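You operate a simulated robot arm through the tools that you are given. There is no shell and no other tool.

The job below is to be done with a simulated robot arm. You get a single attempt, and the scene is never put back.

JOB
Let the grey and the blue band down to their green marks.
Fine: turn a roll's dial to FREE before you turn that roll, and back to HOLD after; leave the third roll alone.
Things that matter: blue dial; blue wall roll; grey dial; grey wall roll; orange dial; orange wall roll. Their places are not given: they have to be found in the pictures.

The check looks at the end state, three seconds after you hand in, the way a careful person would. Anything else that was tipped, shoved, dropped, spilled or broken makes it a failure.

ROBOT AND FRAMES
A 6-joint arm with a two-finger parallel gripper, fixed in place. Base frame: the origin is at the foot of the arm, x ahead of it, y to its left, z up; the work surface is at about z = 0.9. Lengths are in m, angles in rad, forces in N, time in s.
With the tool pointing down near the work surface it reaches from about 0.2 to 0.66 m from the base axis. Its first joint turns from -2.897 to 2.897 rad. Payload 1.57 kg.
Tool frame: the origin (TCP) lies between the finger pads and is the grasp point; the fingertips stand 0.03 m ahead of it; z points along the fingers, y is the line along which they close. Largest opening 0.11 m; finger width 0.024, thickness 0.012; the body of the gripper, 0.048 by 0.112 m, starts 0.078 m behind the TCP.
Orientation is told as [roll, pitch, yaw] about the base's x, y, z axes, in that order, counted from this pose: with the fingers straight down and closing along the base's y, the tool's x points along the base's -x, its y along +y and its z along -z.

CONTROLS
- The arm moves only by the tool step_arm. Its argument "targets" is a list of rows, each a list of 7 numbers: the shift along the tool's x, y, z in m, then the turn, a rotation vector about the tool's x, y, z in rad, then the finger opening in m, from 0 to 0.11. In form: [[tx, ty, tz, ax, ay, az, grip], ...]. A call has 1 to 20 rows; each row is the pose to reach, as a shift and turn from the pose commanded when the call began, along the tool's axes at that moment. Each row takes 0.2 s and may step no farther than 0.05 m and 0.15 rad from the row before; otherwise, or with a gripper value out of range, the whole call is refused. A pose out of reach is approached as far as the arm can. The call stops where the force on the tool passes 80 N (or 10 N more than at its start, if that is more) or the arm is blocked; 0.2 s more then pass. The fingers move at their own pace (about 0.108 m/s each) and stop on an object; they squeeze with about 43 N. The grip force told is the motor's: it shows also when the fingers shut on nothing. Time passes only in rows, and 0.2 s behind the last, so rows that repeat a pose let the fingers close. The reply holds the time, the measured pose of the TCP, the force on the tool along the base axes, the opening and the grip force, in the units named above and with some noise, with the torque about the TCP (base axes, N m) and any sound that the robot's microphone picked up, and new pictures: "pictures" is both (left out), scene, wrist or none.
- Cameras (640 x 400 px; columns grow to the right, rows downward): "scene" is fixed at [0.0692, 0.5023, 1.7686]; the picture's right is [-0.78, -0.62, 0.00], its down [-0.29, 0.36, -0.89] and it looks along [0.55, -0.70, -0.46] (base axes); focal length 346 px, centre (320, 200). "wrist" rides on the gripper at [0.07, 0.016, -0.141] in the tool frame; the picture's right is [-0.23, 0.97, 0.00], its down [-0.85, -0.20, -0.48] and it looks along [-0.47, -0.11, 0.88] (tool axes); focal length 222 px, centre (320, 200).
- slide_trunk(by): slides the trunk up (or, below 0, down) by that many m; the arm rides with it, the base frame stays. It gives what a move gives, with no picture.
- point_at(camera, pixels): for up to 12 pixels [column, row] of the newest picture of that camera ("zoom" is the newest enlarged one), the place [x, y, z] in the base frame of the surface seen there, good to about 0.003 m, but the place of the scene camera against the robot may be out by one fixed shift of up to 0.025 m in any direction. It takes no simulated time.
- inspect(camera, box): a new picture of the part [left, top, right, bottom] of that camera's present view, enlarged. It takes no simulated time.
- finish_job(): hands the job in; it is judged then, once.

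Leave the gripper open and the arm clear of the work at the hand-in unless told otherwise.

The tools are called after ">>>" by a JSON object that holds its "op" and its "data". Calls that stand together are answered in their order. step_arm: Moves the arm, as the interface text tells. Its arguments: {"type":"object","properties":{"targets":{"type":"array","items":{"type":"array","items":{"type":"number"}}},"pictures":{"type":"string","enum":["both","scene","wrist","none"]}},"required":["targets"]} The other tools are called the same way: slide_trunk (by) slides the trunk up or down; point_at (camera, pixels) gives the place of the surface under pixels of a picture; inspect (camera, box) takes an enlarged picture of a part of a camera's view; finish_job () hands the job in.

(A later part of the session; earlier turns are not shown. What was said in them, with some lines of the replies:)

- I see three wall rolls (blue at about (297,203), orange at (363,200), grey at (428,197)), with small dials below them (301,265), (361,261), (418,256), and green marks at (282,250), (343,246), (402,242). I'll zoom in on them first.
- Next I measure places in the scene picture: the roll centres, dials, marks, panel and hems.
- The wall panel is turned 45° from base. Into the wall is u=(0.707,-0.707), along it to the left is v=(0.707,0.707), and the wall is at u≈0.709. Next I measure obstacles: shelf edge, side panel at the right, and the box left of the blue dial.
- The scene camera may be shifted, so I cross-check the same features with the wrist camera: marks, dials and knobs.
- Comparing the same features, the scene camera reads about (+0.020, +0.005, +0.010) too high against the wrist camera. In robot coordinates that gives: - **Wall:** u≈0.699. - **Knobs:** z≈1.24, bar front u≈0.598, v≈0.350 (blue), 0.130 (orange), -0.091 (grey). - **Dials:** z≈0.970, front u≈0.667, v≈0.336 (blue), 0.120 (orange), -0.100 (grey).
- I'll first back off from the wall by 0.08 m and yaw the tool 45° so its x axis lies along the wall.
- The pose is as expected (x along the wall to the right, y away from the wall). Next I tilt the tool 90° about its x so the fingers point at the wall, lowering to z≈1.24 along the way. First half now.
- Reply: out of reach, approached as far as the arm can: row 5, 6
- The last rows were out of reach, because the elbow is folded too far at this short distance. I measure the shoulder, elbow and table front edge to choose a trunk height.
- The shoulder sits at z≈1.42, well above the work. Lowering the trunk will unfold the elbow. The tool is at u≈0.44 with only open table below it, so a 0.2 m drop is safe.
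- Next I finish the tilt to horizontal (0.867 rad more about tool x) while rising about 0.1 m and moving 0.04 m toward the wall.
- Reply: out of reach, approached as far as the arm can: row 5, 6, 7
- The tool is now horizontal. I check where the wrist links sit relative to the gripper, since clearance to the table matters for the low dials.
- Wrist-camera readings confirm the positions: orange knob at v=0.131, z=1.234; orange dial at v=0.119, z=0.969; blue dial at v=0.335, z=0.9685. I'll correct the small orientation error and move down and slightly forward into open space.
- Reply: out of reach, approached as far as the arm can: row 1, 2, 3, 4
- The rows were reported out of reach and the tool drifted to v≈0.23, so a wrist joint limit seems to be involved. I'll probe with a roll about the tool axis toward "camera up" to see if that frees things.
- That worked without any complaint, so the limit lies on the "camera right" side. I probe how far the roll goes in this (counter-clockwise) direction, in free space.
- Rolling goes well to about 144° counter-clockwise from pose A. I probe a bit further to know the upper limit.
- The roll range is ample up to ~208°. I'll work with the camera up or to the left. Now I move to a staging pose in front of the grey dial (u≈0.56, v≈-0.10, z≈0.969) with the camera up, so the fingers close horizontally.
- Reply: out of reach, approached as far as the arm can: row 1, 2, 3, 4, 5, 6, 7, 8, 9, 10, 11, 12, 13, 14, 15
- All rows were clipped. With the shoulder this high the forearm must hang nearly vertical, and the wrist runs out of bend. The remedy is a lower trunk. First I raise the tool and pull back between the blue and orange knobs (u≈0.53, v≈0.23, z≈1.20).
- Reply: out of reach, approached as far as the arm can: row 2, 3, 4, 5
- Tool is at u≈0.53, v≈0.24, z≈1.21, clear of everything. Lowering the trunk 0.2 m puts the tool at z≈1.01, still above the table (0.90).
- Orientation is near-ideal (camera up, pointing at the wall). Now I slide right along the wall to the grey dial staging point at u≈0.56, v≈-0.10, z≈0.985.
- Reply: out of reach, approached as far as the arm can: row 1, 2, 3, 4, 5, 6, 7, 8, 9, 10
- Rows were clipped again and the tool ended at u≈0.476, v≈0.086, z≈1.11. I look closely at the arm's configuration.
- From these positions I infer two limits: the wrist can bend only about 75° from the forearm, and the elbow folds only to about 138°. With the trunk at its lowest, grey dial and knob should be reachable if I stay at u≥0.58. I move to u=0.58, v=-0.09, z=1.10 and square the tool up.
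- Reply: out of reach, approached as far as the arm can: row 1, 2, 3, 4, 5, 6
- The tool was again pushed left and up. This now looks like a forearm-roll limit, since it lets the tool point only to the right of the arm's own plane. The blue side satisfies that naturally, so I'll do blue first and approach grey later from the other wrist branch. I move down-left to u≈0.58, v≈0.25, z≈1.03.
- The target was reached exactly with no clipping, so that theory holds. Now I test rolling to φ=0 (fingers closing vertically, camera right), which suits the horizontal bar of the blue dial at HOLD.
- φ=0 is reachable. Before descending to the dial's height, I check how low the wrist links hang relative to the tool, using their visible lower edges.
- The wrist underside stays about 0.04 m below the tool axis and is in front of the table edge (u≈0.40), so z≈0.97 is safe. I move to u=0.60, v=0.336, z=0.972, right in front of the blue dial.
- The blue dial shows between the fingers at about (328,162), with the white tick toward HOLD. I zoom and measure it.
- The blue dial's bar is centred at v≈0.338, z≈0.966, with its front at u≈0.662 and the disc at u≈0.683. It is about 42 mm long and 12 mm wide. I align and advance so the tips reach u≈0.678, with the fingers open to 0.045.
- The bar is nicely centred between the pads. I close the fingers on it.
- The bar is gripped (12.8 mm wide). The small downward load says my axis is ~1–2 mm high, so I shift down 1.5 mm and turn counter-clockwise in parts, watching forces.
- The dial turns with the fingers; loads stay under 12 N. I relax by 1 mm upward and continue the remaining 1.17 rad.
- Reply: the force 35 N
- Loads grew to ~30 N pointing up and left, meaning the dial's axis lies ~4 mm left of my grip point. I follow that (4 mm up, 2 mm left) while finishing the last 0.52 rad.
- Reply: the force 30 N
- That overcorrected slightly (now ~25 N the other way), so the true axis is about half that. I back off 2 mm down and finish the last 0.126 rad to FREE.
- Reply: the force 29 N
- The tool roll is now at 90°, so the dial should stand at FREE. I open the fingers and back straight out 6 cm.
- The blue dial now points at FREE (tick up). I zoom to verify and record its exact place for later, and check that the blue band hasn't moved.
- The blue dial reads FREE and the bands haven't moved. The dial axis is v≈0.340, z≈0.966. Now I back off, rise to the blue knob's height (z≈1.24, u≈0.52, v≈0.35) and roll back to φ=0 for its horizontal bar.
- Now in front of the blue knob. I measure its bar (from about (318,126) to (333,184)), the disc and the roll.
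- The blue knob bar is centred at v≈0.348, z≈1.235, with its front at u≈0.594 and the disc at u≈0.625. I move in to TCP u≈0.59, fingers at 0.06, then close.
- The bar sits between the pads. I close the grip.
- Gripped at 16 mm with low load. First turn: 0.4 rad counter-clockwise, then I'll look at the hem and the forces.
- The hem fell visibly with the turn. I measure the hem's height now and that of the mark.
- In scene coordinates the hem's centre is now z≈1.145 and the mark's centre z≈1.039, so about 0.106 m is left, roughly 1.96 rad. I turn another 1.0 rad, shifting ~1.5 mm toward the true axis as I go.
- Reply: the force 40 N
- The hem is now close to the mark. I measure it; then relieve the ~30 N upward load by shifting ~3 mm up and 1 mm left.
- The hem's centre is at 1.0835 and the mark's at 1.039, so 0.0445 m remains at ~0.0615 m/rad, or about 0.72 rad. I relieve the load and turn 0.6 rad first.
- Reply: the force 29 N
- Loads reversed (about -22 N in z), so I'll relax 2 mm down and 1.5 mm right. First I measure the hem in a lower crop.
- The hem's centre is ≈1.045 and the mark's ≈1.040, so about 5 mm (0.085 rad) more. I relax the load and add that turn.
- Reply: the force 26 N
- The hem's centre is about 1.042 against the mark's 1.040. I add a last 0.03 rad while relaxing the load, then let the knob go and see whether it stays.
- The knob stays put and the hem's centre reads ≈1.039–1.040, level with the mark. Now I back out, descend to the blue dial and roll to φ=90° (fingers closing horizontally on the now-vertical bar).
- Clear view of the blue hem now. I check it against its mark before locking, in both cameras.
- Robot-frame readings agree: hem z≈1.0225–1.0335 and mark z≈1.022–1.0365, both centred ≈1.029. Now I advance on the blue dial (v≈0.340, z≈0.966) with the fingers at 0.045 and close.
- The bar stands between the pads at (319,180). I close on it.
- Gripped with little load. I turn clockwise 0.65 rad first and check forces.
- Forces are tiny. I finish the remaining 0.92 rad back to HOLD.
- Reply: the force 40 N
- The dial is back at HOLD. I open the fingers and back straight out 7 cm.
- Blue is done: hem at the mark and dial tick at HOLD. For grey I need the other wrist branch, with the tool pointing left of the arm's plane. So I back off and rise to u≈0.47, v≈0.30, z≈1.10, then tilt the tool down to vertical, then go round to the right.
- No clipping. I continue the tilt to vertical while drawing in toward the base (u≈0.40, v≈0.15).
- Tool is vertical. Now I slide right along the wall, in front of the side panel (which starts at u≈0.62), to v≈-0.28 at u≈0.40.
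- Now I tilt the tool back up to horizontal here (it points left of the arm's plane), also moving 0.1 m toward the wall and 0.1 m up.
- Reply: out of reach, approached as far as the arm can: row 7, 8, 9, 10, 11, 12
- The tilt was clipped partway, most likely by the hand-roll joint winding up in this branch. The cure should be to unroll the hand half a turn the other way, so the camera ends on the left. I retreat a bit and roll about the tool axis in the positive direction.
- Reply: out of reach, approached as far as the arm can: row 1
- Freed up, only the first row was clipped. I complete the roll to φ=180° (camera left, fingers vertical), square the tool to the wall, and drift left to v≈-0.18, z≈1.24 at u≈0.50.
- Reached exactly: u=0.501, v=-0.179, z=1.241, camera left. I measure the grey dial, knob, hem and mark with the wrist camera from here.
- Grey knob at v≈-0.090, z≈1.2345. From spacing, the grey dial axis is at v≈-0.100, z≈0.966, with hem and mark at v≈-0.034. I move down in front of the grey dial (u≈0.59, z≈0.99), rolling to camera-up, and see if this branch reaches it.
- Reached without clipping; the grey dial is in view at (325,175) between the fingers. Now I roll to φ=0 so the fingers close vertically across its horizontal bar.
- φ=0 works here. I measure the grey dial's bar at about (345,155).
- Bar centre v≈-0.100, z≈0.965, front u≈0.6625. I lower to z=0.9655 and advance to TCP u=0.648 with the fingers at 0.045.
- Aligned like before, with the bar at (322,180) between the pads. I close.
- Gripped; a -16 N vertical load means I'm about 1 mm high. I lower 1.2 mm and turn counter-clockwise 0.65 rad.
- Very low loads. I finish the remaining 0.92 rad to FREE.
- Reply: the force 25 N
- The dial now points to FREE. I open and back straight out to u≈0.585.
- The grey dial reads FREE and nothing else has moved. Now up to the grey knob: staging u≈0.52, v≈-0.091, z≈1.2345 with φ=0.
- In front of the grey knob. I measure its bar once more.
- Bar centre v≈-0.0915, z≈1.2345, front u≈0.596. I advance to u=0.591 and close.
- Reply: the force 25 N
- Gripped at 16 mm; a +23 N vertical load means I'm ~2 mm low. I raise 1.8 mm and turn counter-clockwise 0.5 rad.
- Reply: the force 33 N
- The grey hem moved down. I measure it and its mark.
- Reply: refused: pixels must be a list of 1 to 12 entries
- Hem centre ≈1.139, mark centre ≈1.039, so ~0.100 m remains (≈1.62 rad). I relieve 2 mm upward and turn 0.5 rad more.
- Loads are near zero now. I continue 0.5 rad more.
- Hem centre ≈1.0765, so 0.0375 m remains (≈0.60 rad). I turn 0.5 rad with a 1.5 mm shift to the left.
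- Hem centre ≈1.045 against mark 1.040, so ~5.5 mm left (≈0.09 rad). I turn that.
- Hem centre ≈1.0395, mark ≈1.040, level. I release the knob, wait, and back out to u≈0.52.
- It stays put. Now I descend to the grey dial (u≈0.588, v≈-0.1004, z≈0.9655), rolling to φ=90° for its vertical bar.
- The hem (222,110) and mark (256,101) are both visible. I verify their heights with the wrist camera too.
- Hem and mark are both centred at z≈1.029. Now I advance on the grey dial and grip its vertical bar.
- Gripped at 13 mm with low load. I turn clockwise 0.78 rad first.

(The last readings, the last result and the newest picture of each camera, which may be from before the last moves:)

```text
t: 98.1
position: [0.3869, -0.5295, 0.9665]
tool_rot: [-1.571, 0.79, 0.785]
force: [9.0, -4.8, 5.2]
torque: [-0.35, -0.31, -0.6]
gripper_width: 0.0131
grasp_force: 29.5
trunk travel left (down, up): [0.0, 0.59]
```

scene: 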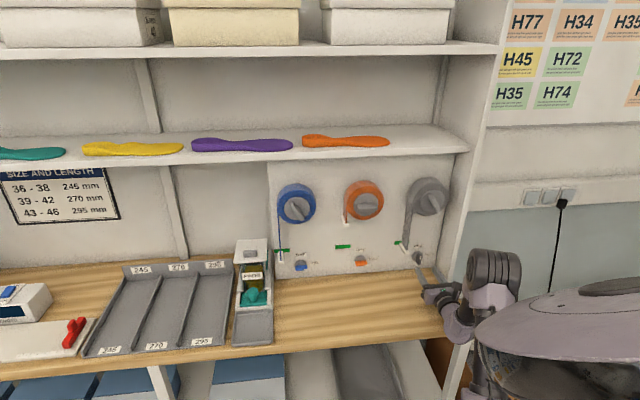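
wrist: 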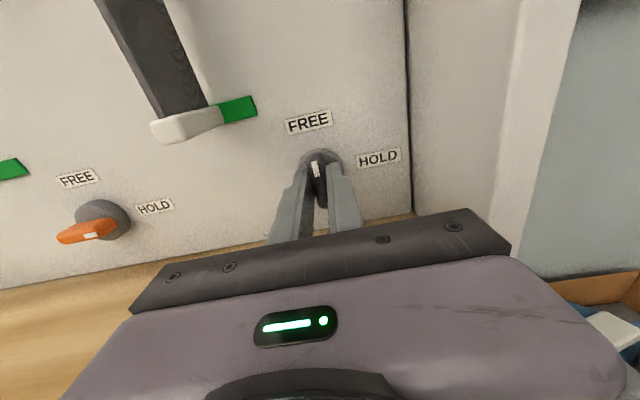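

Loads stay low. I finish the remaining 0.79 rad to HOLD.

>>> {"op": "step_arm", "data": {"targets": [[0, 0, 0, 0, 0, 0.13, 0.0], [0, 0, 0, 0, 0, 0.26, 0.0], [0, 0, 0, 0, 0, 0.39, 0.0], [0, 0, 0, 0, 0, 0.52, 0.0], [0, 0, 0, 0, 0, 0.65, 0.0], [0, 0, 0, 0, 0, 0.79, 0.0], [0, 0, 0, 0, 0, 0.79, 0.0]], "pictures": "wrist"}}

```text
t: 99.7
position: [0.3882, -0.5293, 0.9651]
tool_rot: [-1.572, -0.002, 0.786]
force: [3.8, -9.2, 0.7]
torque: [-0.14, 0.1, -0.58]
gripper_width: 0.0126
grasp_force: 30.2
trunk travel left (down, up): [0.0, 0.59]
```

wrist: 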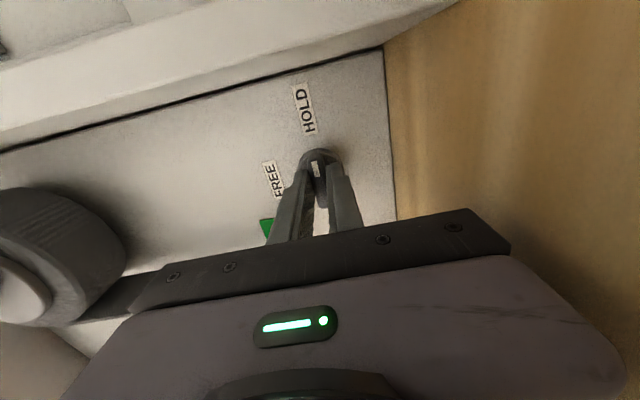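

The dial is at HOLD. I open and back straight out 6 cm, then check.

>>> {"op": "step_arm", "data": {"targets": [[0, 0, 0, 0, 0, 0, 0.045], [0, 0, 0, 0, 0, 0, 0.045], [0, 0, -0.03, 0, 0, 0, 0.045], [0, 0, -0.06, 0, 0, 0, 0.05]], "pictures": "both"}}

>>> {"op": "inspect", "data": {"camera": "wrist", "box": [250, 60, 410, 200]}}

>>> {"op": "inspect", "data": {"camera": "scene", "box": [260, 160, 460, 285]}}

```text
t: 100.7
position: [0.3423, -0.4872, 0.9656]
tool_rot: [-1.571, 0.002, 0.789]
force: [-0.7, -0.2, 1.1]
torque: [0.01, 0.0, 0.0]
gripper_width: 0.0501
grasp_force: 0.2
trunk travel left (down, up): [0.0, 0.59]
```

scene: 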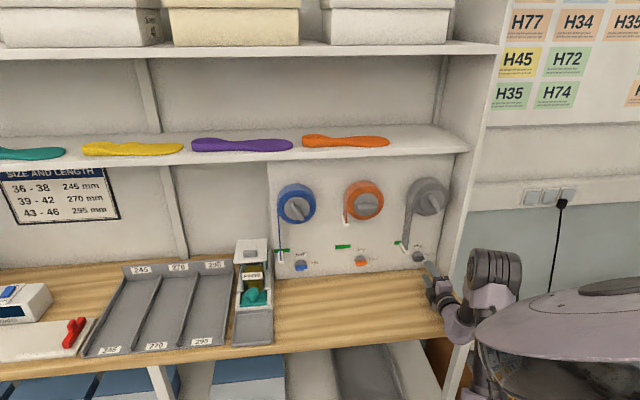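
wrist: 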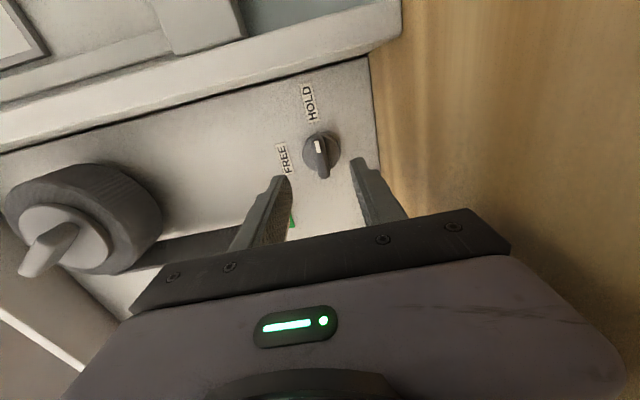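

```text
2.86 times, centred on (330, 130) of wrist
```

zoom: 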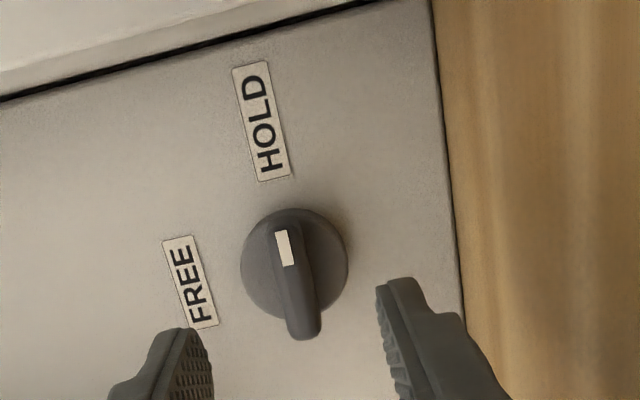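

```text
3.20 times, centred on (360, 222) of scene
```

zoom: 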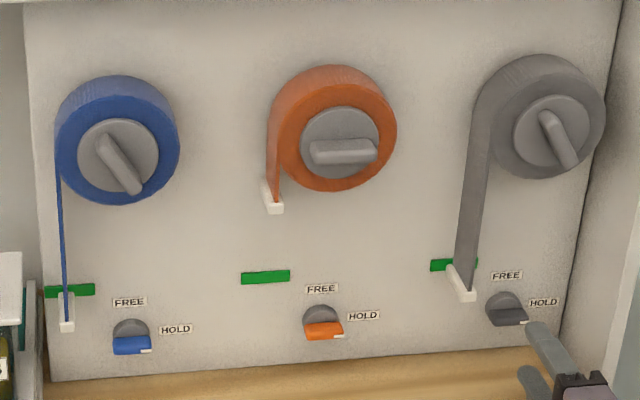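

Everything matches: blue and grey hems at their marks, both dials at HOLD, orange untouched. I move the arm clear of the panel (up, back and right), with the gripper open.

>>> {"op": "step_arm", "data": {"targets": [[0, 0, -0.015, 0, 0, 0, 0.06], [0.005, -0.035, -0.025, 0, 0, 0, 0.08], [0.02, -0.07, -0.03, 0, 0, 0, 0.08], [0.04, -0.105, -0.04, 0, 0, 0, 0.08], [0.065, -0.135, -0.05, 0, 0, 0, 0.08], [0.1, -0.15, -0.07, 0, 0, 0, 0.08], [0.13, -0.16, -0.09, 0, 0, 0, 0.08]], "pictures": "both"}}

>>> {"op": "inspect", "data": {"camera": "scene", "box": [260, 160, 460, 285]}}

```text
t: 102.3
position: [0.1878, -0.5147, 1.1251]
tool_rot: [-1.573, 0.001, 0.788]
force: [-0.2, -0.4, -0.3]
torque: [0.0, 0.01, 0.03]
gripper_width: 0.0799
grasp_force: 0.0
trunk travel left (down, up): [0.0, 0.59]
```

scene: 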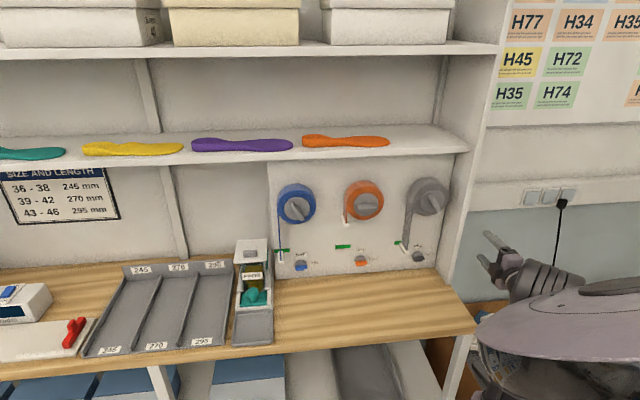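
wrist: 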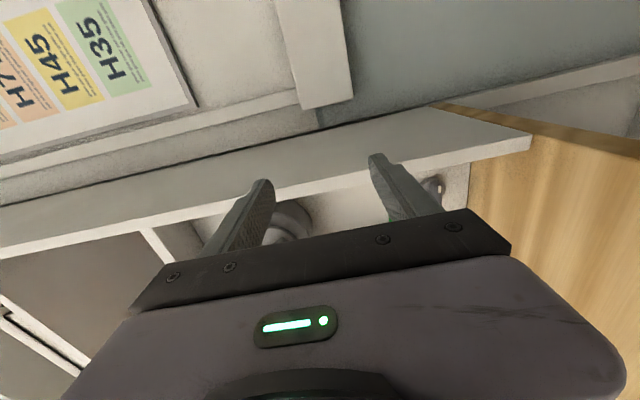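

```text
3.20 times, centred on (360, 222) of scene
```

zoom: 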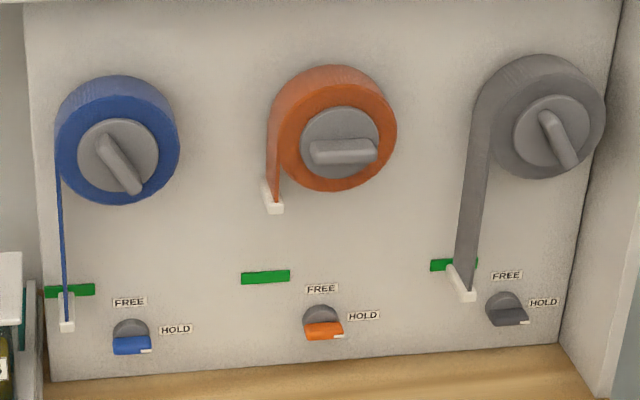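

The arm is clear with the gripper open. One last check of both hem heights before handing in.

>>> {"op": "inspect", "data": {"camera": "scene", "box": [268, 238, 308, 268]}}

>>> {"op": "point_at", "data": {"camera": "zoom", "pixels": [[207, 300], [207, 310], [207, 325], [207, 340], [248, 325], [245, 230], [150, 154], [150, 178], [150, 200]]}}

```text
13.33 times, centred on (288, 253) of scene
```

zoom: 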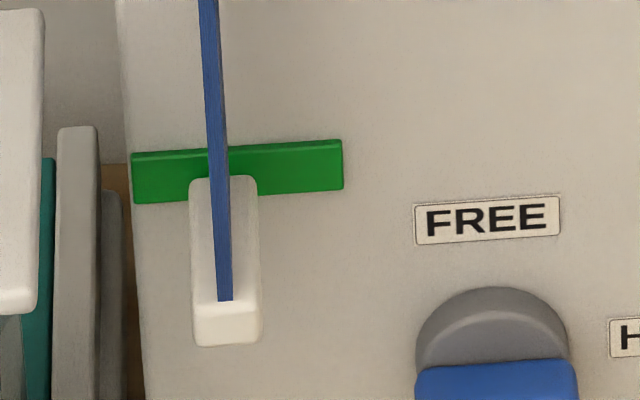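

```text
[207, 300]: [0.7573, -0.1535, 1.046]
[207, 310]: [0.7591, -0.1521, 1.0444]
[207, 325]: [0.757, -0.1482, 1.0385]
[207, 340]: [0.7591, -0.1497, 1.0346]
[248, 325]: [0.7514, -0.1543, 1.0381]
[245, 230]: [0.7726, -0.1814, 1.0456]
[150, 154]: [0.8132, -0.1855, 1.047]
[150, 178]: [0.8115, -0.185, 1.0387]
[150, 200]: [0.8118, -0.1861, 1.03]
```

Both hems sit at their green marks (blue hem centre ≈1.040 against mark ≈1.039, both in scene-camera readings). Both dials are at HOLD, the orange roll and dial are untouched, and the arm is clear with its gripper open. I hand in.

>>> {"op": "finish_job", "data": {}}

```text
The job is handed in.
```

The blue and grey bands are let down to their green marks, and the job is handed in. In the last readings, each hem was centred within about 1 mm of the middle of its mark.

- **Dials:** I turned each dial to FREE before turning its roll and back to HOLD afterwards. Both now read HOLD.
- **Orange roll:** I did not touch it or its dial; its band and dial look the same as at the start.
- **Arm:** it stands clear of the panel, to the right, with the gripper open. I saw nothing tipped or moved on the bench or shelf.
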